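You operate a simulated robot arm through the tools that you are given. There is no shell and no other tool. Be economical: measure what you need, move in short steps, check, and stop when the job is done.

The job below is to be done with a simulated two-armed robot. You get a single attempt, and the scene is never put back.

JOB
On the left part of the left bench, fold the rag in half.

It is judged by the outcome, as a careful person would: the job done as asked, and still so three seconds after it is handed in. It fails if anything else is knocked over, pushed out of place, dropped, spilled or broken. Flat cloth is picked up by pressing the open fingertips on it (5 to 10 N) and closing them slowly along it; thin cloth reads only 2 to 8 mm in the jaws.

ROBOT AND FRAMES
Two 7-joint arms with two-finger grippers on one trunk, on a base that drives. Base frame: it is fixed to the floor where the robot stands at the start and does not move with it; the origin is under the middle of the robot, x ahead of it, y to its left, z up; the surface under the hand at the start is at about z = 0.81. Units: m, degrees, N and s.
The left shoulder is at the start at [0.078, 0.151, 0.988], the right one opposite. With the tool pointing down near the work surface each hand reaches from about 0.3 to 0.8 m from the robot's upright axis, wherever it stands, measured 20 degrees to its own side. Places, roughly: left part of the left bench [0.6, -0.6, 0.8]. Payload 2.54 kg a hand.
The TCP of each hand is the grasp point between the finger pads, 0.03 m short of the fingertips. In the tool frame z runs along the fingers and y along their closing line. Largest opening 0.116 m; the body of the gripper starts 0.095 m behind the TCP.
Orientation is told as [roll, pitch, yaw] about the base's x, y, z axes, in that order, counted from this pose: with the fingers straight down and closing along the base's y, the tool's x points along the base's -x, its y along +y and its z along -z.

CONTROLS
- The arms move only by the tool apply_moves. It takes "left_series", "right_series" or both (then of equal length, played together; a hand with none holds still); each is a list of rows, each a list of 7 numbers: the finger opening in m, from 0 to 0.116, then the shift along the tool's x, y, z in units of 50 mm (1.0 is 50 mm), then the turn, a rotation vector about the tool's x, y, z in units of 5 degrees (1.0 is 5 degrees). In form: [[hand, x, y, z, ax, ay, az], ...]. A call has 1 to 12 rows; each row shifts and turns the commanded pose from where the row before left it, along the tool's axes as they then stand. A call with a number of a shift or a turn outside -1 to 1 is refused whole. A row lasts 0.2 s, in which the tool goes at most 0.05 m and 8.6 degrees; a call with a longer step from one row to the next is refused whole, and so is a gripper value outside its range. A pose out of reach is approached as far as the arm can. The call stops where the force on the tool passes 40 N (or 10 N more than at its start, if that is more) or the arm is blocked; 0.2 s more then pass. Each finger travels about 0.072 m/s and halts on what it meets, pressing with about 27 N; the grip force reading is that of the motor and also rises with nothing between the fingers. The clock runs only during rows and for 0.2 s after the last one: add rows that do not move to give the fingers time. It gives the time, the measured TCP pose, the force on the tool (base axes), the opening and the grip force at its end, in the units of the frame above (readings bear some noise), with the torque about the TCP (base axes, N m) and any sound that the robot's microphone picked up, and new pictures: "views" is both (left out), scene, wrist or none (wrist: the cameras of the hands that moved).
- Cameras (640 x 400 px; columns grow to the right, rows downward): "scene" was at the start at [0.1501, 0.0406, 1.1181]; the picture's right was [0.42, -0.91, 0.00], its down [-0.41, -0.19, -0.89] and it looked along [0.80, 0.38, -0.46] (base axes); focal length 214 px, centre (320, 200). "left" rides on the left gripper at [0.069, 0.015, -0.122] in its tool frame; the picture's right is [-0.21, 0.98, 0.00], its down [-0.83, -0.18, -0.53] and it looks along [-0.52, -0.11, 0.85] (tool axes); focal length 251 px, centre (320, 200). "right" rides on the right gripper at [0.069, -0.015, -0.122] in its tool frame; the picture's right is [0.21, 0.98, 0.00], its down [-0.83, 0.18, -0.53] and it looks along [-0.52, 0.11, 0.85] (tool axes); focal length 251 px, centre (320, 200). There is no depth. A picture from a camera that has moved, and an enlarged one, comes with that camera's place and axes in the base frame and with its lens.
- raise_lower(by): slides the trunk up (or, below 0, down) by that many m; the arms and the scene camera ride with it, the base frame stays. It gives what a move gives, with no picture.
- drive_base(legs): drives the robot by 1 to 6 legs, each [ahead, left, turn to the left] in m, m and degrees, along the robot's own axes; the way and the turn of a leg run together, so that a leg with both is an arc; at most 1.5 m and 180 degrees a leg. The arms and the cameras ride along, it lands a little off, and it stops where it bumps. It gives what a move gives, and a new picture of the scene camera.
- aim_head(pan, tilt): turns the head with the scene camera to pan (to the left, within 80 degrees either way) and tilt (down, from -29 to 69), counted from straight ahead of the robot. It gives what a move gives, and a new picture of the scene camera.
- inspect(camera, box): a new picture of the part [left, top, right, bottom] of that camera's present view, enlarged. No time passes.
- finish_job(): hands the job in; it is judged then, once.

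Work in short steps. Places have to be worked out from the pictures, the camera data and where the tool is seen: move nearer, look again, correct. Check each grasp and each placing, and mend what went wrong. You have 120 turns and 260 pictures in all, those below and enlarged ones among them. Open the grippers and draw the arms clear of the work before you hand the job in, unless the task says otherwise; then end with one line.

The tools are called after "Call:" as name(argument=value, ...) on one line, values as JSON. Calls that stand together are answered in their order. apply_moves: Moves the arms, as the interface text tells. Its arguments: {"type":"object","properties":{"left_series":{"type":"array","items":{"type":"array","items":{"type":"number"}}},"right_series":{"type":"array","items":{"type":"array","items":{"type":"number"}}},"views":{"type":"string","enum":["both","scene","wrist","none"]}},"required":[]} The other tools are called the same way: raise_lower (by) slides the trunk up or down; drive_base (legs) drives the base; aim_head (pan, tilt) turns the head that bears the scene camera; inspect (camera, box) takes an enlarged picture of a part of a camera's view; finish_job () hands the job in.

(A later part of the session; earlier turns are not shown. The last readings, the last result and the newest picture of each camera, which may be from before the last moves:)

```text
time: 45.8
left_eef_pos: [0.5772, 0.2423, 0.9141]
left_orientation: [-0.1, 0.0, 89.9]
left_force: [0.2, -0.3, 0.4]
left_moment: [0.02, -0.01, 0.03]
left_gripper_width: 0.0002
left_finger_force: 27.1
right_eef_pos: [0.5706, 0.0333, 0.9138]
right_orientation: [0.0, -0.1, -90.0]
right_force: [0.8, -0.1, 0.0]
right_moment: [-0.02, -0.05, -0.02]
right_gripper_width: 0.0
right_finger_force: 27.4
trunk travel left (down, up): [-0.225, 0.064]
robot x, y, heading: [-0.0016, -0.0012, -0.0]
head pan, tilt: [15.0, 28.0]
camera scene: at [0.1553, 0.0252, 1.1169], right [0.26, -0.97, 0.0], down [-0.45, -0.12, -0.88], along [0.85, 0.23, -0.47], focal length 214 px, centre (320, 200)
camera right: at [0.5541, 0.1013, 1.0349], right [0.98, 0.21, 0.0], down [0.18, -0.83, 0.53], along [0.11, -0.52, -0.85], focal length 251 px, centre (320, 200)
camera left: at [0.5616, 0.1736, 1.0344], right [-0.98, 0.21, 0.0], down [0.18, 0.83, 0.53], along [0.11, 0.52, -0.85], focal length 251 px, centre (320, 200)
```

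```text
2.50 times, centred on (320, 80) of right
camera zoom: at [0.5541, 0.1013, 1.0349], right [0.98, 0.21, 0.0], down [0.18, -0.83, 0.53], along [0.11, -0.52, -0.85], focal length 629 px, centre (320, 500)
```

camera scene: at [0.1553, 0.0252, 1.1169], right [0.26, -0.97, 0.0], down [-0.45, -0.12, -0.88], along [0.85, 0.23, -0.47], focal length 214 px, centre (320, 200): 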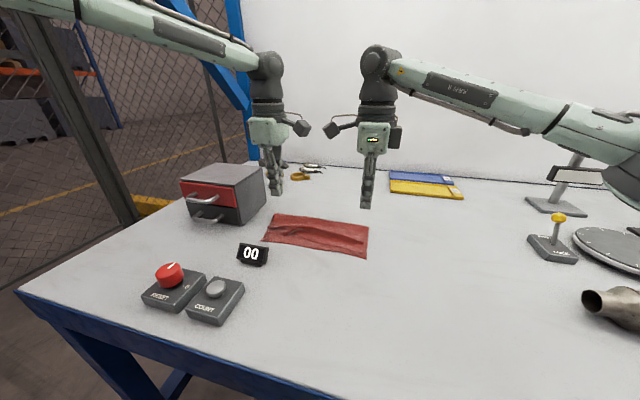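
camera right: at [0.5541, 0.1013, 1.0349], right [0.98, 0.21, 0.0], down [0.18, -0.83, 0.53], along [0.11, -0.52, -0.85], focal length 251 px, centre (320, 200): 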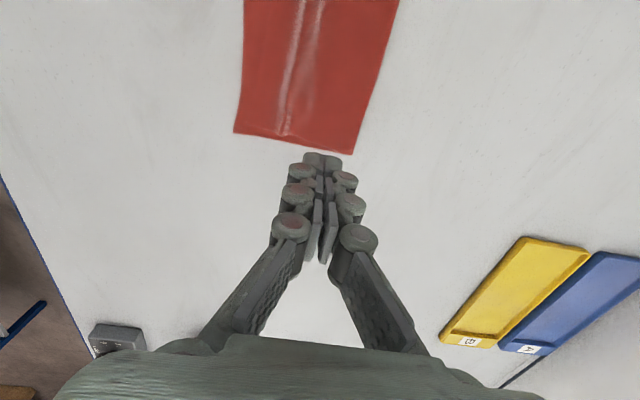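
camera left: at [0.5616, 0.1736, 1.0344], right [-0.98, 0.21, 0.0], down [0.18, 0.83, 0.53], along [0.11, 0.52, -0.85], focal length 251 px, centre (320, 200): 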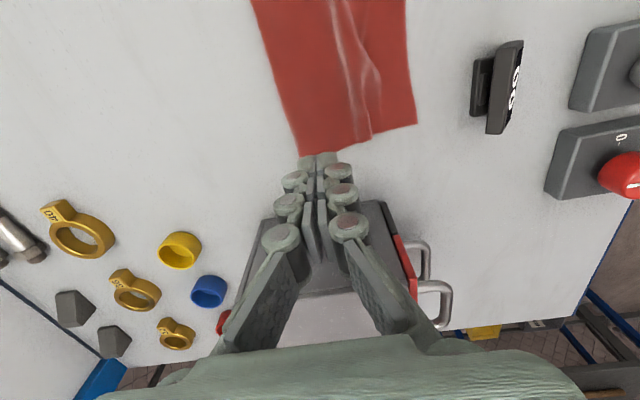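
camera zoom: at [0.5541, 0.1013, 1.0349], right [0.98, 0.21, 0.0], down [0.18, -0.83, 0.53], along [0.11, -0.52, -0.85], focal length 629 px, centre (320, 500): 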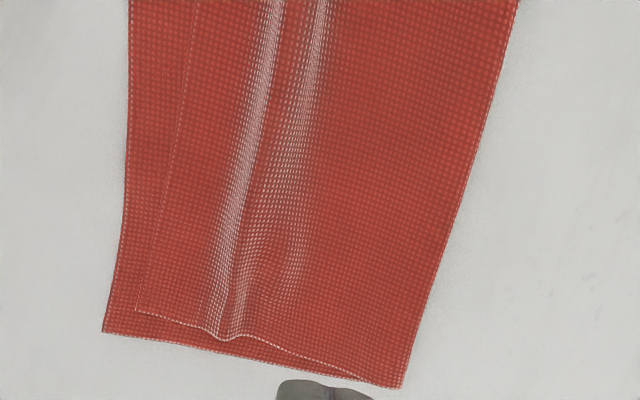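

The right end is nearly right: its edge is 1.1 cm short with a small ridge. The left end has a pleat folded over on itself, about 3 cm short. I'll pinch just that pleat with the left hand (centre ≈ [0.538, 0.242]), lift it, and release it from the air so it falls open. The right hand stays clear.

Call:
apply_moves(left_series=[[0.036, 0, 0.39, 0, 0, 0, 0], [0.036, 0, 0.39, 0, 0, 0, 0], [0.036, 0, 0, 0.5, 0, 0, 0], [0.036, 0, 0, 0.5, 0, 0, 0], [0.036, 0, 0, 0.28, 0, 0, 0], [0.036, 0, 0, 0, 0, 0, 0]], right_series=[[0.0, -0.5, 0, -0.5, 0, 0, 0], [0.0, -0.5, 0, -0.5, 0, 0, 0], [0.0, -0.5, 0, 0, 0, 0, 0], [0.0, 0, 0, 0, 0, 0, 0], [0.0, 0, 0, 0, 0, 0, 0], [0.0, 0, 0, 0, 0, 0, 0]])

Call:
inspect(camera="left", box=[220, 60, 420, 220])

```text
time: 47.2
left_eef_pos: [0.5372, 0.2416, 0.8488]
left_orientation: [-0.1, 0.0, 90.1]
left_force: [0.3, 0.2, -0.2]
left_moment: [0.02, 0.03, 0.01]
left_gripper_width: 0.036
left_finger_force: 0.1
right_eef_pos: [0.5686, -0.0431, 0.9639]
right_orientation: [-0.1, 0.1, -90.0]
right_force: [-0.1, 0.2, -0.9]
right_moment: [0.0, 0.01, -0.03]
right_gripper_width: 0.0001
right_finger_force: 26.4
trunk travel left (down, up): [-0.225, 0.064]
robot x, y, heading: [0.0014, -0.0015, 0.2]
head pan, tilt: [15.0, 28.0]
camera scene: at [0.1554, 0.0253, 1.1169], right [0.26, -0.97, 0.0], down [-0.45, -0.12, -0.88], along [0.85, 0.23, -0.47], focal length 214 px, centre (320, 200)
camera right: at [0.5546, 0.0259, 1.0855], right [0.98, 0.21, 0.0], down [0.18, -0.83, 0.53], along [0.11, -0.52, -0.85], focal length 251 px, centre (320, 200)
camera left: at [0.5225, 0.1722, 0.9695], right [-0.98, 0.21, 0.0], down [0.18, 0.83, 0.53], along [0.11, 0.52, -0.85], focal length 251 px, centre (320, 200)
```

scene: 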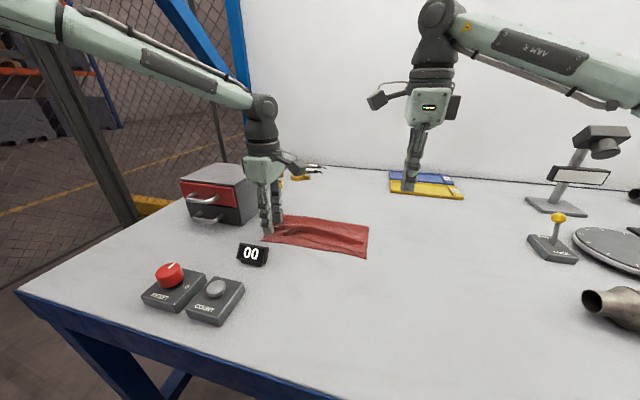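
right: 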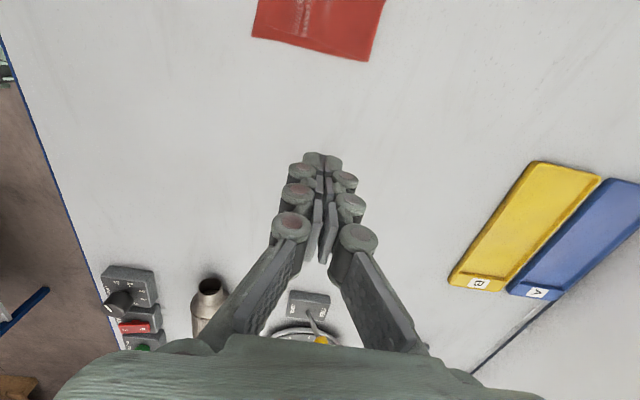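
left: 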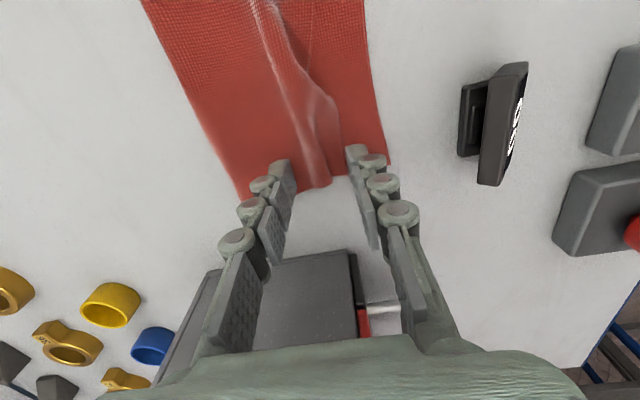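

```text
2.50 times, centred on (320, 140) of left
camera zoom: at [0.5225, 0.1722, 0.9695], right [-0.98, 0.21, 0.0], down [0.18, 0.83, 0.53], along [0.11, 0.52, -0.85], focal length 629 px, centre (320, 350)
```

zoom: 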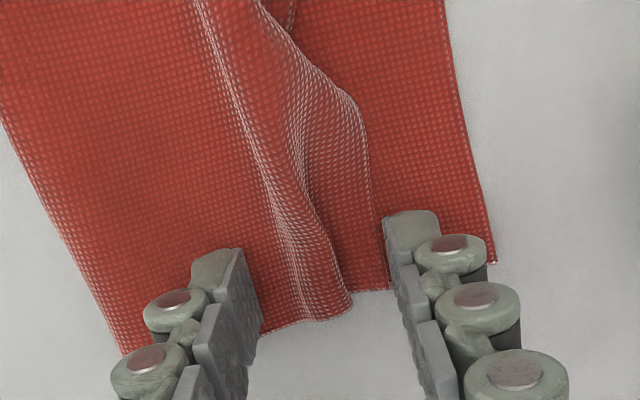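

The pleat sits between the fingers. I'll lower to just above the lower layer and close.

Call:
apply_moves(left_series=[[0.036, 0.08, 0, 0.08, 0, 0, 0], [0.036, 0, 0, 0.05, 0, 0, 0], [0.03, 0, 0, 0, 0, 0, 0], [0.025, 0, 0, 0, 0, 0, 0], [0.02, 0, 0, 0, 0, 0, 0], [0.015, 0, 0, 0, 0, 0, 0], [0.01, 0, 0, 0, 0, 0, 0], [0.005, 0, 0, 0, 0, 0, 0], [0, 0, 0, 0, 0, 0, 0], [0, 0, 0, 0, 0, 0, 0], [0, 0, 0, -0.15, 0, 0, 0], [0, 0, 0, -0.15, 0, 0, 0]], views="wrist")

Call:
inspect(camera="left", box=[220, 60, 420, 220])

Call:
inspect(camera="scene", box=[255, 195, 385, 265])

```text
time: 49.8
left_eef_pos: [0.5385, 0.2362, 0.8577]
left_orientation: [-0.1, 0.0, 90.0]
left_force: [0.5, 0.3, -1.8]
left_moment: [0.03, 0.05, -0.02]
left_gripper_width: 0.0053
left_finger_force: 27.8
right_eef_pos: [0.5694, -0.0424, 0.9643]
right_orientation: [0.0, 0.2, -90.0]
right_force: [-0.2, -0.2, 0.1]
right_moment: [-0.02, 0.0, 0.0]
right_gripper_width: 0.0
right_finger_force: 27.5
trunk travel left (down, up): [-0.225, 0.064]
robot x, y, heading: [0.0002, 0.0034, -0.1]
head pan, tilt: [15.0, 28.0]
camera left: at [0.5237, 0.1673, 0.9791], right [-0.98, 0.21, 0.0], down [0.18, 0.83, 0.53], along [0.12, 0.52, -0.85], focal length 251 px, centre (320, 200)
```

left: 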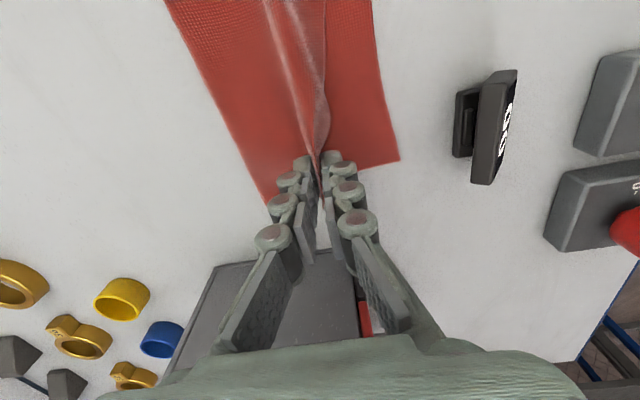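

```text
2.50 times, centred on (320, 140) of left
camera zoom: at [0.5237, 0.1673, 0.9791], right [-0.98, 0.21, 0.0], down [0.18, 0.83, 0.53], along [0.12, 0.52, -0.85], focal length 629 px, centre (320, 350)
```

zoom: 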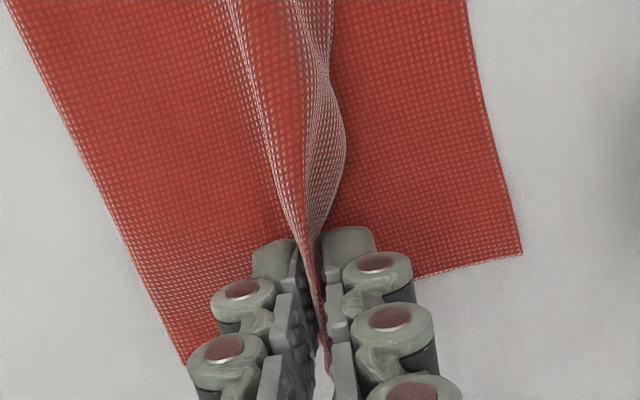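

```text
4.92 times, centred on (320, 230) of scene
camera zoom: at [0.1553, 0.0252, 1.1169], right [0.26, -0.97, 0.0], down [-0.45, -0.12, -0.88], along [0.85, 0.23, -0.47], focal length 1056 px, centre (320, 52)
```

zoom: 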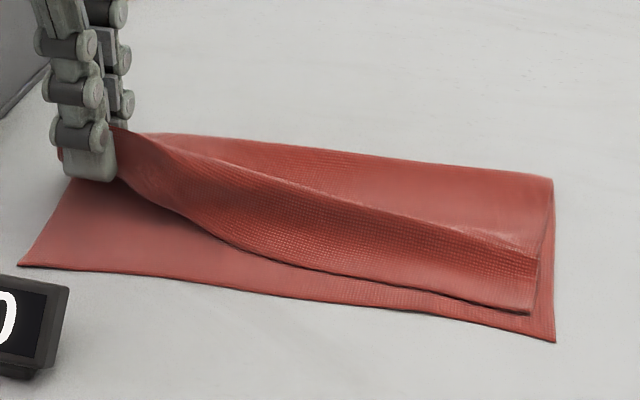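

I have the pleat, and the lower layer stays flat. I'll raise it a little, following the fold radius, then open so the edge drops and unrolls toward the near side.

Call:
apply_moves(left_series=[[0, 0, -0.1, -0.2, 0, 0, 0], [0, 0, -0.1, -0.2, 0, 0, 0], [0, 0, 0, 0, 0, 0, 0], [0, 0, 0, 0, 0, 0, 0], [0.03, 0, 0, 0, 0, 0, 0], [0.05, 0, 0, 0, 0, 0, 0], [0.06, 0, 0, 0, 0, 0, 0], [0.06, 0, 0, 0, 0, 0, 0]], views="wrist")

Call:
inspect(camera="left", box=[220, 60, 420, 220])

Call:
inspect(camera="scene", box=[255, 195, 385, 265])

```text
time: 51.6
left_eef_pos: [0.5497, 0.2368, 0.8776]
left_orientation: [0.0, 0.0, 89.9]
left_force: [0.9, 0.0, 0.2]
left_moment: [0.0, 0.03, 0.01]
left_gripper_width: 0.0596
left_finger_force: 0.0
right_eef_pos: [0.5708, -0.0425, 0.9638]
right_orientation: [0.0, 0.1, -89.9]
right_force: [-1.4, 1.0, 0.2]
right_moment: [-0.01, -0.01, 0.05]
right_gripper_width: 0.0001
right_finger_force: 26.9
trunk travel left (down, up): [-0.225, 0.064]
robot x, y, heading: [0.0012, -0.0003, 0.2]
head pan, tilt: [15.0, 28.0]
camera left: at [0.5341, 0.1673, 0.9985], right [-0.98, 0.21, 0.0], down [0.18, 0.83, 0.53], along [0.11, 0.52, -0.85], focal length 251 px, centre (320, 200)
```

left: 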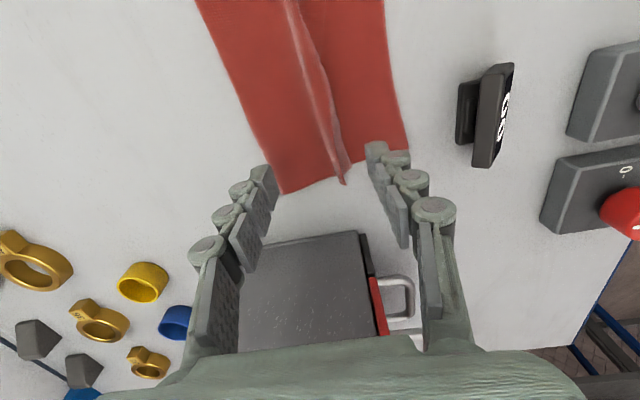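

```text
2.50 times, centred on (320, 140) of left
camera zoom: at [0.5341, 0.1673, 0.9985], right [-0.98, 0.21, 0.0], down [0.18, 0.83, 0.53], along [0.11, 0.52, -0.85], focal length 629 px, centre (320, 350)
```

zoom: 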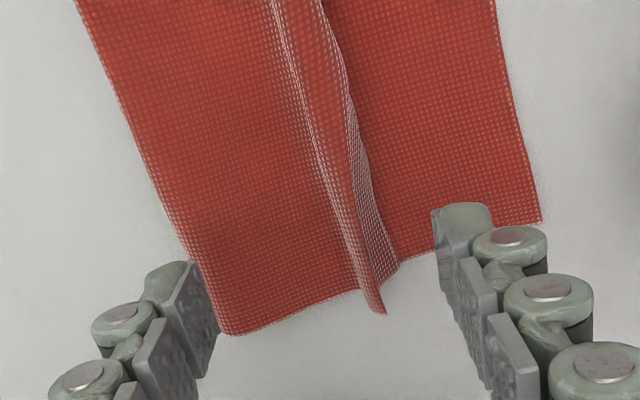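

```text
4.92 times, centred on (320, 230) of scene
camera zoom: at [0.1554, 0.0253, 1.1169], right [0.26, -0.97, 0.0], down [-0.45, -0.12, -0.88], along [0.85, 0.23, -0.47], focal length 1056 px, centre (320, 52)
```

zoom: 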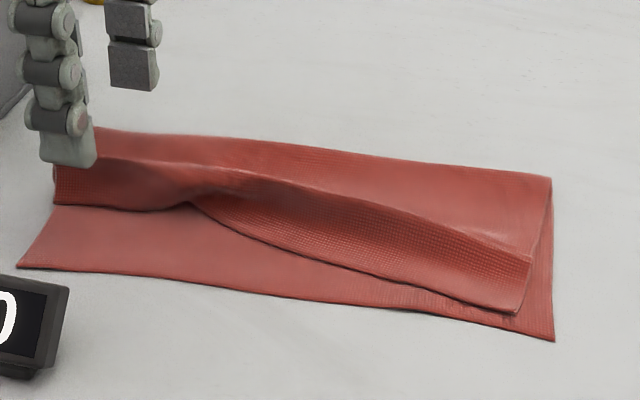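

The ridge at the left now stands upright, about 2 cm tall at x≈0.538, with the hem below it. I'll pinch only its top, so less cloth is trapped, and use that to draw the layer taut toward the near side.

Call:
apply_moves(left_series=[[0.036, 0, 0.23, 0, 0, 0, 0], [0.036, 0, 0, 0.25, 0, 0, 0], [0.036, 0, 0, 0.25, 0, 0, 0], [0.03, 0, 0, 0, 0, 0, 0], [0.025, 0, 0, 0, 0, 0, 0], [0.02, 0, 0, 0, 0, 0, 0], [0.015, 0, 0, 0, 0, 0, 0], [0.01, 0, 0, 0, 0, 0, 0], [0.005, 0, 0, 0, 0, 0, 0], [0, 0, 0, 0, 0, 0, 0], [0, 0, 0, 0, 0, 0, 0], [0, 0, 0, 0, 0, 0, 0]], views="none")

Call:
inspect(camera="left", box=[220, 60, 420, 220])

Call:
inspect(camera="scene", box=[255, 195, 385, 265])

```text
time: 54.2
left_eef_pos: [0.5375, 0.2368, 0.852]
left_orientation: [0.0, -0.1, 90.0]
left_force: [0.5, -0.6, -0.1]
left_moment: [0.02, 0.02, -0.02]
left_gripper_width: 0.005
left_finger_force: 24.6
right_eef_pos: [0.5691, -0.0412, 0.9636]
right_orientation: [0.0, 0.1, -89.9]
right_force: [0.3, 0.1, 0.2]
right_moment: [0.0, 0.01, 0.02]
right_gripper_width: 0.0
right_finger_force: 27.0
trunk travel left (down, up): [-0.225, 0.064]
robot x, y, heading: [-0.001, 0.0009, 0.0]
head pan, tilt: [15.0, 28.0]
```

```text
2.50 times, centred on (320, 140) of left
camera zoom: at [0.5227, 0.1685, 0.9733], right [-0.98, 0.21, 0.0], down [0.18, 0.83, 0.53], along [0.12, 0.52, -0.85], focal length 629 px, centre (320, 350)
```

zoom: 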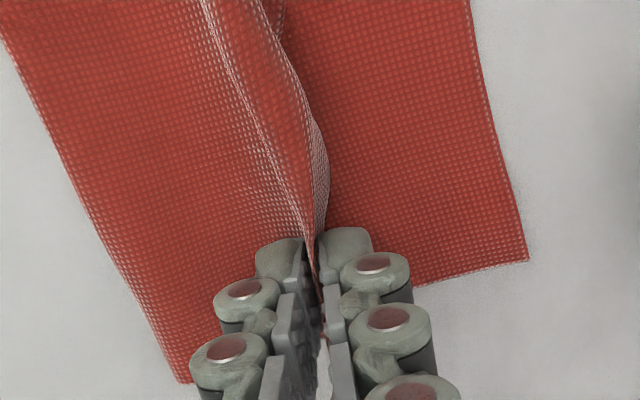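

```text
4.92 times, centred on (320, 230) of scene
camera zoom: at [0.1554, 0.0253, 1.1169], right [0.26, -0.97, 0.0], down [-0.45, -0.12, -0.88], along [0.85, 0.23, -0.47], focal length 1056 px, centre (320, 52)
```

zoom: 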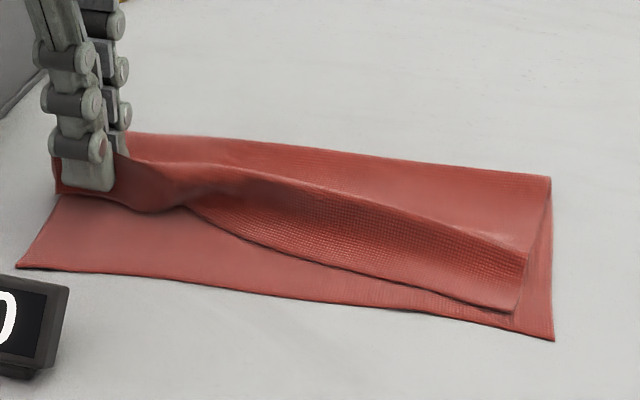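

Pinched at the top (5 mm). I'll lift a little and move toward the near side until the layer is nearly taut.

Call:
apply_moves(left_series=[[0, 0, 0, -0.25, 0, 0, 0], [0, 0, 0.15, -0.1, 0, 0, 0], [0, 0, 0.15, 0, 0, 0, 0], [0, 0, 0.1, 0, 0, 0, 0], [0, 0, 0, 0, 0, 0, 0]], views="none")

Call:
inspect(camera="left", box=[220, 60, 420, 220])

Call:
inspect(camera="scene", box=[255, 195, 385, 265])

```text
time: 55.4
left_eef_pos: [0.5178, 0.2375, 0.8695]
left_orientation: [0.0, 0.0, 90.1]
left_force: [0.2, -0.9, 0.8]
left_moment: [-0.04, 0.01, 0.03]
left_gripper_width: 0.0042
left_finger_force: 24.4
right_eef_pos: [0.5699, -0.0424, 0.9649]
right_orientation: [0.0, 0.1, -90.0]
right_force: [0.2, -0.1, -0.2]
right_moment: [-0.01, 0.0, 0.02]
right_gripper_width: 0.0002
right_finger_force: 27.2
trunk travel left (down, up): [-0.225, 0.064]
robot x, y, heading: [0.0032, -0.0042, -0.0]
head pan, tilt: [15.0, 28.0]
```

```text
2.50 times, centred on (320, 140) of left
camera zoom: at [0.5026, 0.1682, 0.9903], right [-0.98, 0.21, 0.0], down [0.18, 0.83, 0.53], along [0.12, 0.52, -0.85], focal length 629 px, centre (320, 350)
```

zoom: 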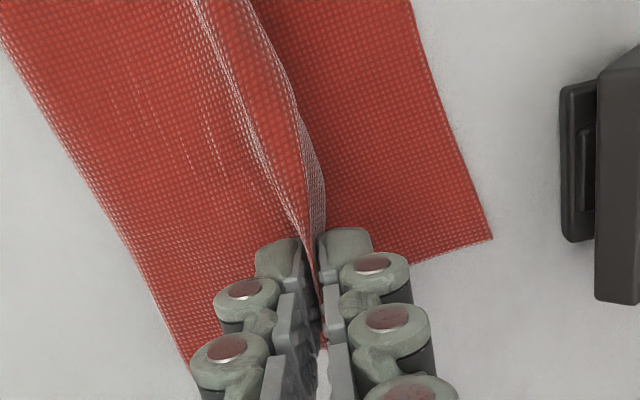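

```text
4.92 times, centred on (320, 230) of scene
camera zoom: at [0.1553, 0.0253, 1.1169], right [0.26, -0.97, 0.0], down [-0.45, -0.12, -0.88], along [0.85, 0.23, -0.47], focal length 1056 px, centre (320, 52)
```

zoom: 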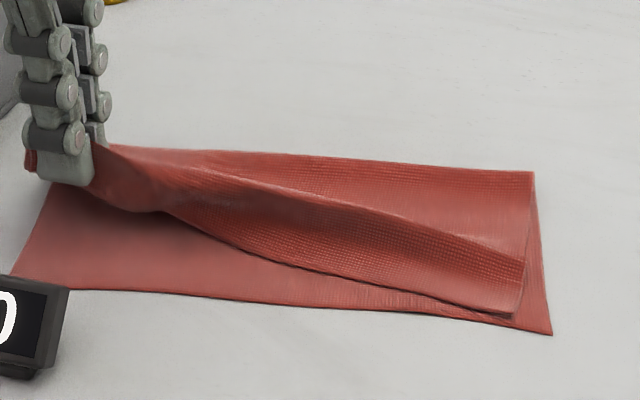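

Pulling farther just drags the whole rag toward the display, so this pinch holds too much cloth. I'll do it more cleanly: release, slide the rag away from the display, then re-grip the lower layer's clean near hem with a very small pinch and repeat the hang-and-fold. First I set this corner back and release.

Call:
apply_moves(left_series=[[0, 0, -0.2, 0, 0, 0, 0], [0, 0, -0.2, 0.1, 0, 0, 0], [0, 0, -0.1, 0.2, 0, 0, 0], [0, 0, 0, 0.15, 0, 0, 0], [0.02, 0, 0, 0, 0, 0, 0], [0.04, 0, 0, 0, 0, 0, 0], [0.04, 0, 0, -0.4, 0, 0, 0], [0.04, 0, 0, -0.8, 0, 0, 0], [0.02, 0, 0, -0.8, 0, 0, 0]], views="both")

Call:
inspect(camera="scene", box=[255, 195, 385, 265])

```text
time: 57.4
left_eef_pos: [0.5417, 0.2359, 0.9483]
left_orientation: [0.0, 0.0, 90.1]
left_force: [-0.4, 0.3, 0.2]
left_moment: [0.04, 0.03, 0.03]
left_gripper_width: 0.02
left_finger_force: 0.0
right_eef_pos: [0.5698, -0.0415, 0.9635]
right_orientation: [0.0, 0.1, -90.1]
right_force: [-0.5, 0.1, 0.3]
right_moment: [0.0, 0.0, -0.04]
right_gripper_width: 0.0
right_finger_force: 26.7
trunk travel left (down, up): [-0.225, 0.064]
robot x, y, heading: [0.0016, 0.0021, 0.1]
head pan, tilt: [15.0, 28.0]
camera scene: at [0.1552, 0.0253, 1.1169], right [0.26, -0.97, 0.0], down [-0.45, -0.12, -0.88], along [0.85, 0.23, -0.47], focal length 214 px, centre (320, 200)
camera left: at [0.5272, 0.166, 1.0696], right [-0.98, 0.21, 0.0], down [0.18, 0.83, 0.53], along [0.11, 0.52, -0.85], focal length 251 px, centre (320, 200)
```

scene: 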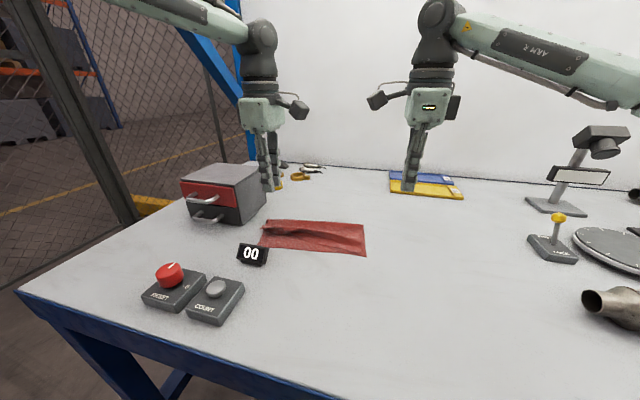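
left: 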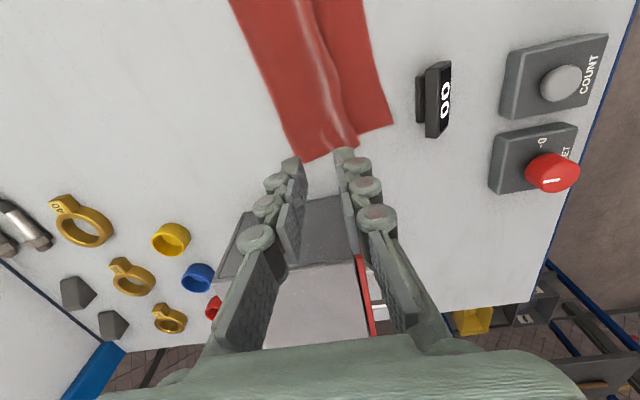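

```text
4.92 times, centred on (320, 230) of scene
camera zoom: at [0.1552, 0.0253, 1.1169], right [0.26, -0.97, 0.0], down [-0.45, -0.12, -0.88], along [0.85, 0.23, -0.47], focal length 1056 px, centre (320, 52)
```

zoom: 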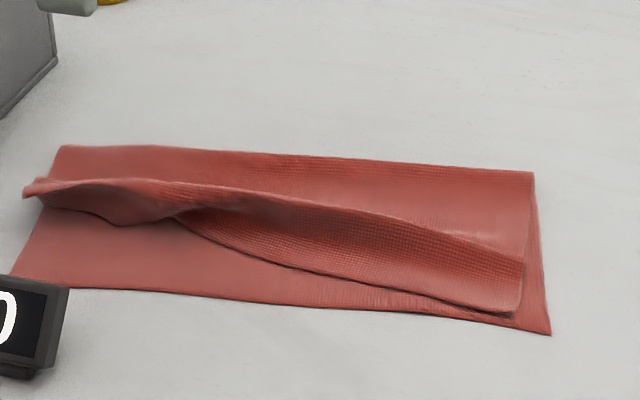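

The left corner of the lower layer is at about (0.468, 0.25), too close to the display. I'll press closed fingertips near the fold side and draw the whole rag forward about 4 cm on the left and 2 cm on the right.

Call:
apply_moves(left_series=[[0, 0, -0.22, 0, 0, 0, 0], [0, 0, 0, 0, 0, 0, 0], [0, 0, 0, 0.6, 0, 0, 0], [0, 0, 0, 0.6, 0, 0, 0], [0, 0, 0, 0.6, 0, 0, 0], [0, 0, 0, 0.32, 0, 0, 0], [0, 0, 0, 0.06, 0, 0, 0], [0, 0, 0, 0, 0, 0, 0]], right_series=[[0, 0.8, 0.15, 0, 0, 0, 0], [0, 0.8, 0.15, 0, 0, 0, 0], [0, 0, 0, 0.7, 0, 0, 0], [0, 0, 0, 0.7, 0, 0, 0], [0, 0, 0, 0.7, 0, 0, 0], [0, 0, 0, 0.32, 0, 0, 0], [0, 0, 0, 0.06, 0, 0, 0], [0, 0, 0, 0, 0, 0, 0]], views="scene")

```text
time: 59.2
left_eef_pos: [0.5537, 0.2365, 0.8397]
left_orientation: [0.0, 0.0, 90.1]
left_force: [0.7, 0.5, -0.2]
left_moment: [0.02, 0.02, 0.02]
left_gripper_width: 0.0
left_finger_force: 27.5
right_eef_pos: [0.583, 0.0398, 0.84]
right_orientation: [0.0, 0.1, -90.0]
right_force: [0.6, 0.5, 4.5]
right_moment: [0.03, -0.02, -0.02]
right_gripper_width: 0.0001
right_finger_force: 26.9
trunk travel left (down, up): [-0.225, 0.064]
robot x, y, heading: [0.0001, 0.0004, 0.1]
head pan, tilt: [15.0, 28.0]
camera scene: at [0.1551, 0.0253, 1.117], right [0.26, -0.97, 0.0], down [-0.45, -0.12, -0.88], along [0.85, 0.23, -0.47], focal length 214 px, centre (320, 200)
```

scene: 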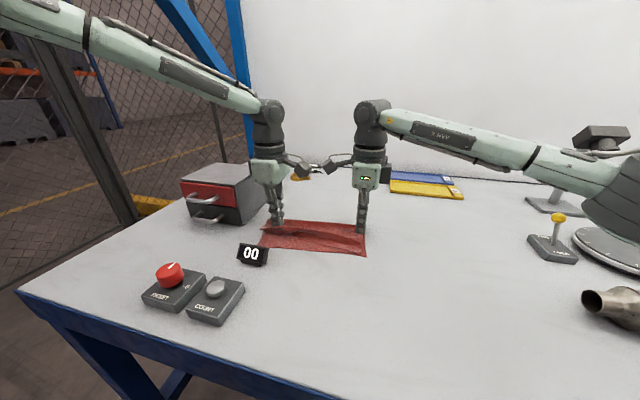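

Right is at 4.5 N and left is just shy of contact. I'll add a little pressure on the left, then draw forward.

Call:
apply_moves(left_series=[[0, 0, 0, 0.05, 0, 0, 0], [0, 0, -0.16, 0.01, 0, 0, 0], [0, 0, -0.16, 0, 0, 0, 0], [0, 0, -0.16, 0, 0, 0, 0], [0, 0, -0.16, 0, 0, 0, 0], [0, 0, -0.16, 0, 0, 0, 0], [0, 0, 0, -0.5, 0, 0, 0], [0, 0, 0, -1, 0, 0, 0], [0, 0, 0, -0.6, 0, 0, 0]], right_series=[[0, 0, 0, 0.02, 0, 0, 0], [0, 0, 0.08, 0.01, 0, 0, 0], [0, 0, 0.08, 0, 0, 0, 0], [0, 0, 0.08, 0, 0, 0, 0], [0, 0, 0.08, 0, 0, 0, 0], [0, 0, 0.08, 0, 0, 0, 0], [0, 0, 0, -0.5, 0, 0, 0], [0, 0, 0, -1, 0, 0, 0], [0, 0, 0, -0.6, 0, 0, 0]])

Call:
inspect(camera="scene", box=[255, 195, 385, 265])

```text
time: 61.2
left_eef_pos: [0.5913, 0.2367, 0.9436]
left_orientation: [0.0, 0.0, 90.0]
left_force: [-0.8, 0.8, 0.7]
left_moment: [0.01, -0.01, -0.03]
left_gripper_width: 0.0002
left_finger_force: 27.1
right_eef_pos: [0.6031, 0.039, 0.9421]
right_orientation: [0.0, 0.0, -90.0]
right_force: [-0.5, 1.0, -0.7]
right_moment: [-0.01, -0.02, -0.02]
right_gripper_width: 0.0002
right_finger_force: 26.7
trunk travel left (down, up): [-0.225, 0.064]
robot x, y, heading: [0.0025, 0.0024, -0.1]
head pan, tilt: [15.0, 28.0]
camera scene: at [0.155, 0.0252, 1.1169], right [0.26, -0.97, 0.0], down [-0.45, -0.12, -0.88], along [0.85, 0.23, -0.47], focal length 214 px, centre (320, 200)
camera right: at [0.5881, 0.1071, 1.063], right [0.98, 0.21, 0.0], down [0.18, -0.83, 0.53], along [0.11, -0.52, -0.85], focal length 251 px, centre (320, 200)
camera left: at [0.5779, 0.1679, 1.0648], right [-0.98, 0.21, 0.0], down [0.18, 0.83, 0.53], along [0.11, 0.52, -0.85], focal length 251 px, centre (320, 200)
```

scene: 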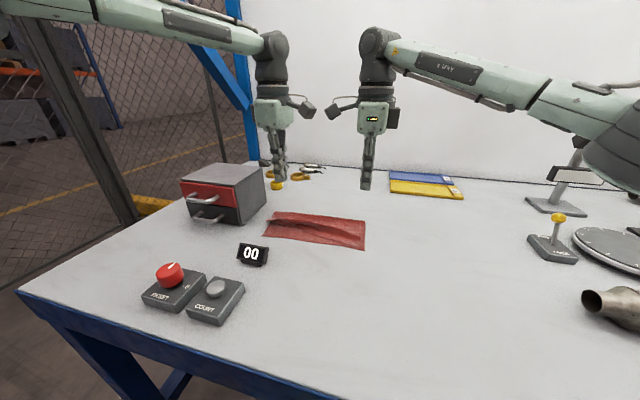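
right: 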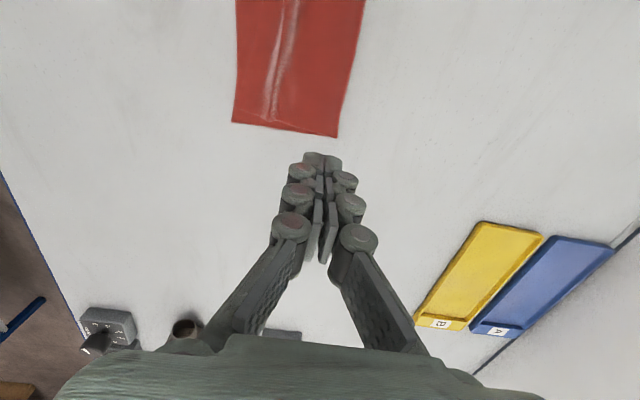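
left: 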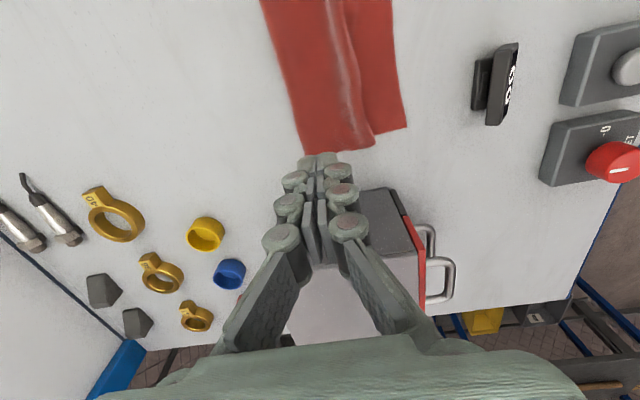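

```text
4.92 times, centred on (320, 230) of scene
camera zoom: at [0.155, 0.0252, 1.1169], right [0.26, -0.97, 0.0], down [-0.45, -0.12, -0.88], along [0.85, 0.23, -0.47], focal length 1056 px, centre (320, 52)
```

zoom: 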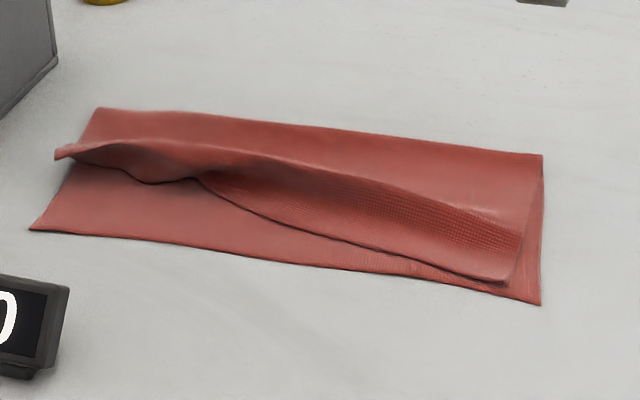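

The rag has moved clear, with lower hem corners at about (0.507, 0.258) and (0.516, 0.024). I'll set small 18 mm openings straddling the lower hem at the corners, with the near fingers just off the cloth, and check before pressing.

Call:
apply_moves(left_series=[[0.018, -0.08, 0.79, 0, 0, 0, 0], [0.018, -0.08, 0.79, 0, 0, 0, 0], [0.018, 0, 0, 0.7, 0, 0, 0], [0.018, 0, 0, 0.7, 0, 0, 0], [0.018, 0, 0, 0.5, 0, 0, 0], [0.018, 0, 0, 0, 0, 0, 0]], right_series=[[0.018, -0.15, -0.81, 0, 0, 0, 0], [0.018, -0.15, -0.81, 0, 0, 0, 0], [0.018, 0, 0, 0.7, 0, 0, 0], [0.018, 0, 0, 0.7, 0, 0, 0], [0.018, 0, 0, 0.48, 0, 0, 0], [0.018, 0, 0, 0, 0, 0, 0]], views="none")

Call:
inspect(camera="left", box=[220, 60, 420, 220])

Call:
inspect(camera="right", box=[220, 60, 420, 220])

Call:
inspect(camera="scene", box=[255, 195, 385, 265])

```text
time: 62.6
left_eef_pos: [0.5129, 0.2444, 0.8453]
left_orientation: [0.0, 0.1, 90.0]
left_force: [0.4, 0.7, 0.1]
left_moment: [-0.01, -0.02, 0.0]
left_gripper_width: 0.0179
left_finger_force: 0.0
right_eef_pos: [0.5212, 0.0239, 0.8459]
right_orientation: [-0.1, 0.1, -89.9]
right_force: [0.5, 0.0, 0.2]
right_moment: [-0.03, 0.02, 0.05]
right_gripper_width: 0.018
right_finger_force: 0.1
trunk travel left (down, up): [-0.225, 0.064]
robot x, y, heading: [-0.0009, -0.0033, 0.0]
head pan, tilt: [15.0, 28.0]
```

```text
2.50 times, centred on (320, 140) of left
camera zoom: at [0.4985, 0.1755, 0.9671], right [-0.98, 0.21, 0.0], down [0.18, 0.83, 0.53], along [0.11, 0.52, -0.85], focal length 629 px, centre (320, 350)
```

zoom: 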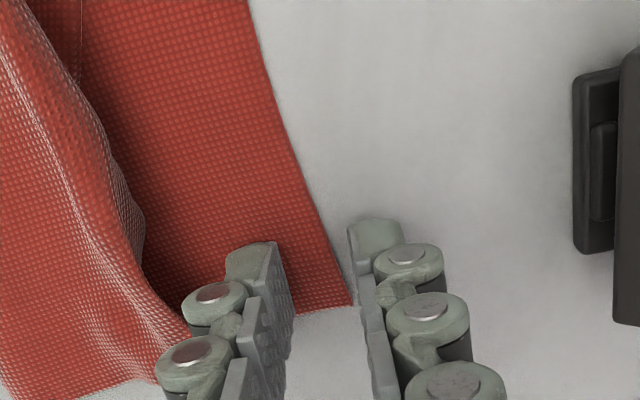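

```text
2.50 times, centred on (320, 140) of right
camera zoom: at [0.5051, 0.0934, 0.968], right [0.98, 0.21, 0.0], down [0.18, -0.83, 0.53], along [0.11, -0.52, -0.85], focal length 629 px, centre (320, 350)
```

zoom: 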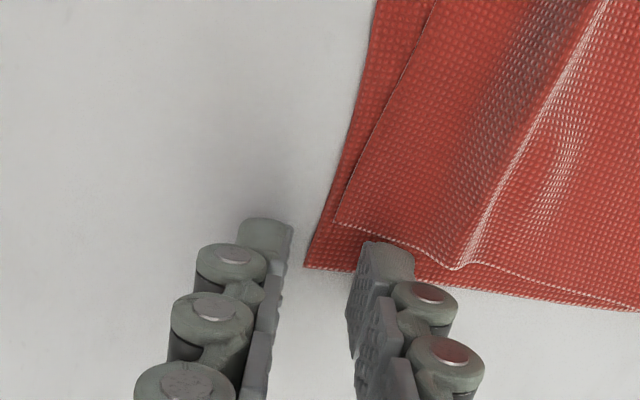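

```text
4.92 times, centred on (320, 230) of scene
camera zoom: at [0.1553, 0.0253, 1.1169], right [0.26, -0.97, 0.0], down [-0.45, -0.12, -0.88], along [0.85, 0.23, -0.47], focal length 1056 px, centre (320, 52)
```

zoom: 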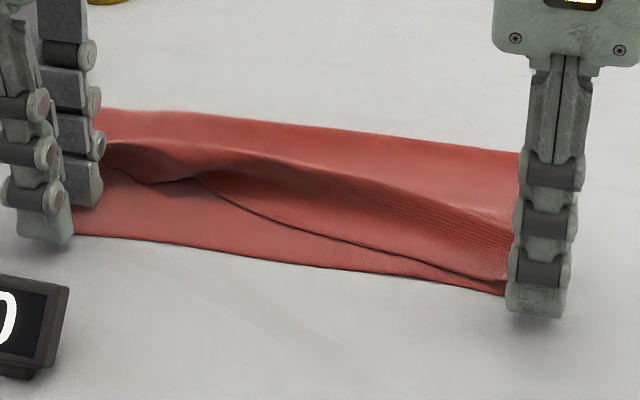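

The left grip is well placed, but at the right the upper flap covers the corner I need. I'll first pinch the upper flap's ridge with the right hand (≈[0.557, 0.045]) and fold it back away.

Call:
apply_moves(left_series=[[0.018, 0, 0, -0.4, 0, 0, 0], [0.018, 0, 0, 0, 0, 0, 0], [0.018, 0, 0, 0, 0, 0, 0], [0.018, 0, 0, 0, 0, 0, 0], [0.018, 0, 0, 0, 0, 0, 0], [0.018, 0, 0, 0, 0, 0, 0], [0.018, 0, 0, 0, 0, 0, 0], [0.018, 0, 0, 0, 0, 0, 0], [0.018, 0, 0, 0, 0, 0, 0], [0.018, 0, 0, 0, 0, 0, 0], [0.018, 0, 0, 0, 0, 0, 0], [0.018, 0, 0, 0, 0, 0, 0]], right_series=[[0.036, 0, 0, -0.6, 0, 0, 0], [0.036, 0.42, 0.72, 0, 0, 0, 0], [0.036, 0, 0, 0.5, 0, 0, 0], [0.036, 0, 0, 0.17, 0, 0, 0], [0.03, 0, 0, 0, 0, 0, 0], [0.024, 0, 0, 0, 0, 0, 0], [0.018, 0, 0, 0, 0, 0, 0], [0.012, 0, 0, 0, 0, 0, 0], [0.006, 0, 0, 0, 0, 0, 0], [0, 0, 0, 0, 0, 0, 0], [0, 0, 0, 0, 0, 0, 0], [0, 0, 0, -0.2, 0, 0, 0]], views="none")

Call:
inspect(camera="right", box=[220, 60, 420, 220])

Call:
inspect(camera="scene", box=[255, 195, 385, 265])

```text
time: 65.2
left_eef_pos: [0.5139, 0.2436, 0.8669]
left_orientation: [-0.1, -0.1, 90.0]
left_force: [0.4, -0.1, -0.2]
left_moment: [0.04, 0.0, -0.01]
left_gripper_width: 0.0177
left_finger_force: 0.0
right_eef_pos: [0.5576, 0.0459, 0.8549]
right_orientation: [0.0, -0.1, -90.1]
right_force: [0.1, -0.6, -0.4]
right_moment: [0.02, -0.01, 0.02]
right_gripper_width: 0.0037
right_finger_force: 26.1
trunk travel left (down, up): [-0.225, 0.064]
robot x, y, heading: [0.0008, 0.0003, -0.3]
head pan, tilt: [15.0, 28.0]
```

```text
2.50 times, centred on (320, 140) of right
camera zoom: at [0.5424, 0.1131, 0.9768], right [0.98, 0.21, 0.0], down [0.18, -0.83, 0.53], along [0.11, -0.52, -0.85], focal length 629 px, centre (320, 350)
```

zoom: 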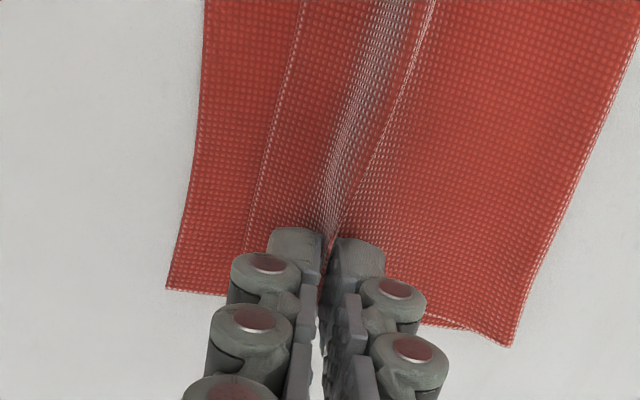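

```text
4.92 times, centred on (320, 230) of scene
camera zoom: at [0.1553, 0.0253, 1.1169], right [0.26, -0.97, 0.0], down [-0.45, -0.12, -0.88], along [0.85, 0.23, -0.47], focal length 1056 px, centre (320, 52)
```

zoom: 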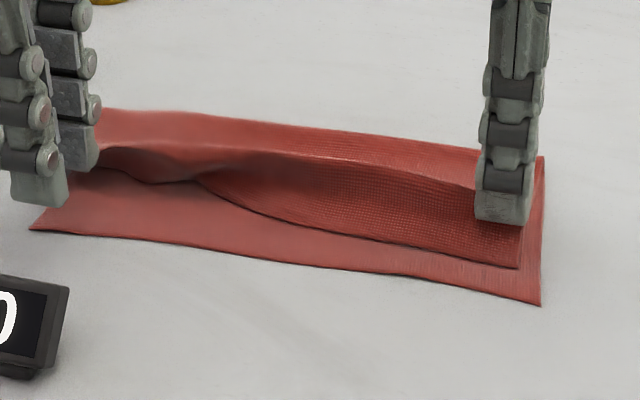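

The right hand holds only the upper layer and the flap has come back. I'll carry it forward about 5 cm and release.

Call:
apply_moves(right_series=[[0, 0, 0.1, -0.4, 0, 0, 0], [0, 0, 0.3, -0.2, 0, 0, 0], [0, 0, 0.35, 0, 0, 0, 0], [0, 0, 0.35, 0.3, 0, 0, 0], [0, 0, 0, 0.2, 0, 0, 0], [0.02, 0, 0, 0, 0, 0, 0], [0.05, 0, 0, 0, 0, 0, 0], [0.05, 0, 0, -0.3, 0, 0, 0], [0.05, 0, 0, -0.8, 0, 0, 0], [0.018, 0, 0, -0.5, 0, 0, 0]], views="wrist")

Call:
inspect(camera="scene", box=[255, 195, 385, 265])

```text
time: 67.4
left_eef_pos: [0.5125, 0.2439, 0.8652]
left_orientation: [0.0, 0.1, 89.9]
left_force: [0.0, 0.3, 0.2]
left_moment: [-0.04, 0.03, -0.01]
left_gripper_width: 0.018
left_finger_force: 0.0
right_eef_pos: [0.6113, 0.0418, 0.9386]
right_orientation: [-0.1, 0.1, -90.0]
right_force: [-0.3, -0.2, 0.4]
right_moment: [-0.02, -0.02, -0.03]
right_gripper_width: 0.0183
right_finger_force: 0.1
trunk travel left (down, up): [-0.225, 0.064]
robot x, y, heading: [0.0018, 0.0009, 0.0]
head pan, tilt: [15.0, 28.0]
camera right: at [0.5959, 0.1112, 1.0612], right [0.98, 0.22, 0.0], down [0.18, -0.83, 0.53], along [0.11, -0.52, -0.85], focal length 251 px, centre (320, 200)
```

right: 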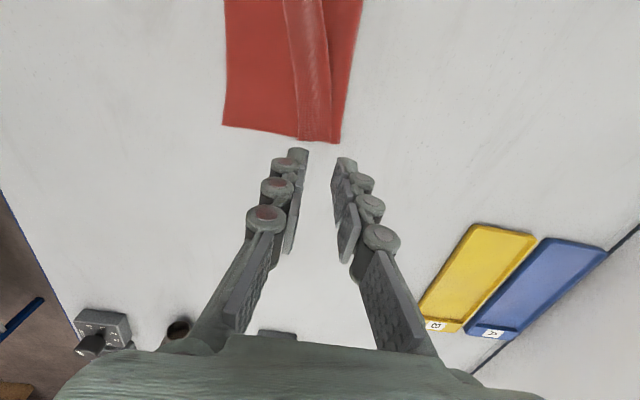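

```text
4.92 times, centred on (320, 230) of scene
camera zoom: at [0.1552, 0.0253, 1.1169], right [0.26, -0.97, 0.0], down [-0.45, -0.12, -0.88], along [0.85, 0.23, -0.47], focal length 1056 px, centre (320, 52)
```

zoom: 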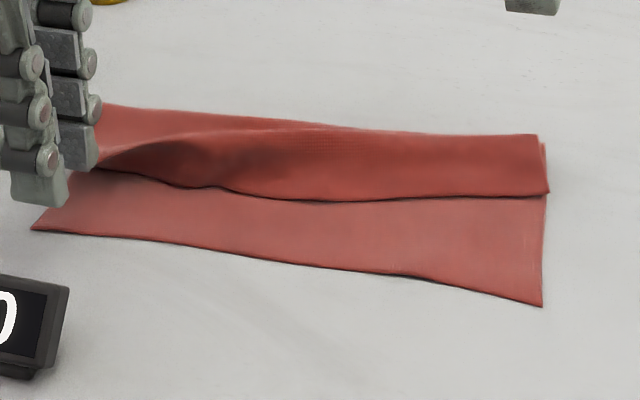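

The lower hem is now clear all along. I'll put the right hand over its corner (≈[0.522, 0.034]) and lower both to just above.

Call:
apply_moves(left_series=[[0.018, 0.08, 0, 0, 0, 0, 0], [0.018, 0, 0, 0, 0, 0, 0], [0.018, 0, 0, 0.2, 0, 0, 0], [0.018, 0, 0, 0.2, 0, 0, 0], [0.018, 0, 0, 0, 0, 0, 0], [0.018, 0, 0, 0, 0, 0, 0]], right_series=[[0.018, -0.08, -0.9, 0, 0, 0, 0], [0.018, -0.08, -0.88, 0, 0, 0, 0], [0.018, 0, 0, 0.7, 0, 0, 0], [0.018, 0, 0, 0.7, 0, 0, 0], [0.018, 0, 0, 0.46, 0, 0, 0], [0.018, 0, 0, 0, 0, 0, 0]], views="none")

Call:
inspect(camera="right", box=[220, 60, 420, 220])

Call:
inspect(camera="left", box=[220, 60, 420, 220])

```text
time: 68.8
left_eef_pos: [0.5141, 0.2418, 0.8463]
left_orientation: [0.0, 0.0, 90.0]
left_force: [0.4, 0.4, -0.1]
left_moment: [0.0, 0.0, 0.01]
left_gripper_width: 0.0178
left_finger_force: 0.1
right_eef_pos: [0.5252, 0.0343, 0.8476]
right_orientation: [0.0, 0.1, -90.1]
right_force: [0.1, -0.6, 0.1]
right_moment: [0.02, -0.03, 0.04]
right_gripper_width: 0.0179
right_finger_force: 0.0
trunk travel left (down, up): [-0.225, 0.064]
robot x, y, heading: [0.0029, -0.003, -0.1]
head pan, tilt: [15.0, 28.0]
```

```text
2.50 times, centred on (320, 140) of right
camera zoom: at [0.5104, 0.103, 0.9689], right [0.98, 0.21, 0.0], down [0.18, -0.83, 0.53], along [0.11, -0.52, -0.85], focal length 629 px, centre (320, 350)
```

zoom: 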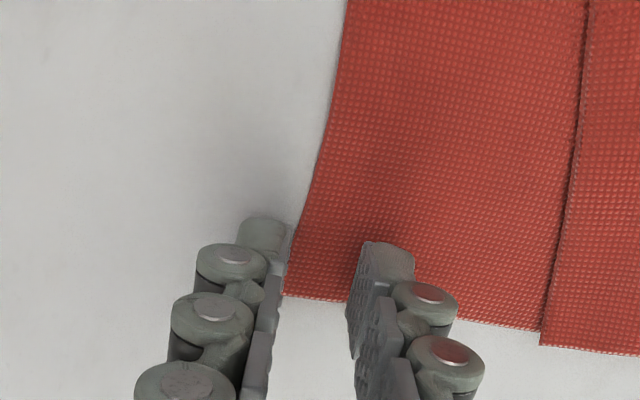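

```text
2.50 times, centred on (320, 140) of left
camera zoom: at [0.4994, 0.1723, 0.967], right [-0.98, 0.21, 0.0], down [0.18, 0.83, 0.53], along [0.11, 0.52, -0.85], focal length 629 px, centre (320, 350)
```

zoom: 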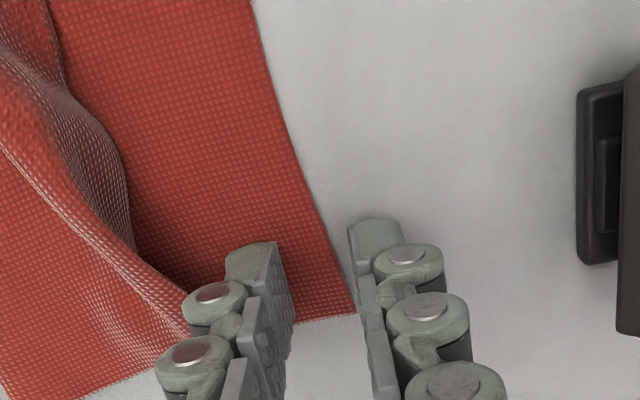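

Both near fingers sit just off the hem. I'll shift 3–4 mm inward and press gently.

Call:
apply_moves(left_series=[[0.018, 0, -0.08, 0, 0, 0, 0], [0.018, 0, 0, 0.1, 0, 0, 0], [0.018, 0, 0, 0.05, 0, 0, 0], [0.018, 0, 0, 0, 0, 0, 0]], right_series=[[0.018, 0, 0.06, 0, 0, 0, 0], [0.018, 0, 0, 0.1, 0, 0, 0], [0.018, 0, 0, 0.07, 0, 0, 0], [0.018, 0, 0, 0, 0, 0, 0]], views="none")

```text
time: 69.8
left_eef_pos: [0.5178, 0.2408, 0.8409]
left_orientation: [-0.3, -0.1, 90.0]
left_force: [2.0, 3.5, 14.1]
left_moment: [0.14, -0.24, 0.04]
left_gripper_width: 0.0175
left_finger_force: 0.1
right_eef_pos: [0.527, 0.0364, 0.8406]
right_orientation: [0.2, 0.2, -90.0]
right_force: [1.1, 0.5, 4.4]
right_moment: [-0.02, -0.05, -0.06]
right_gripper_width: 0.0179
right_finger_force: 0.0
trunk travel left (down, up): [-0.225, 0.064]
robot x, y, heading: [-0.0005, -0.0001, -0.0]
head pan, tilt: [15.0, 28.0]
```

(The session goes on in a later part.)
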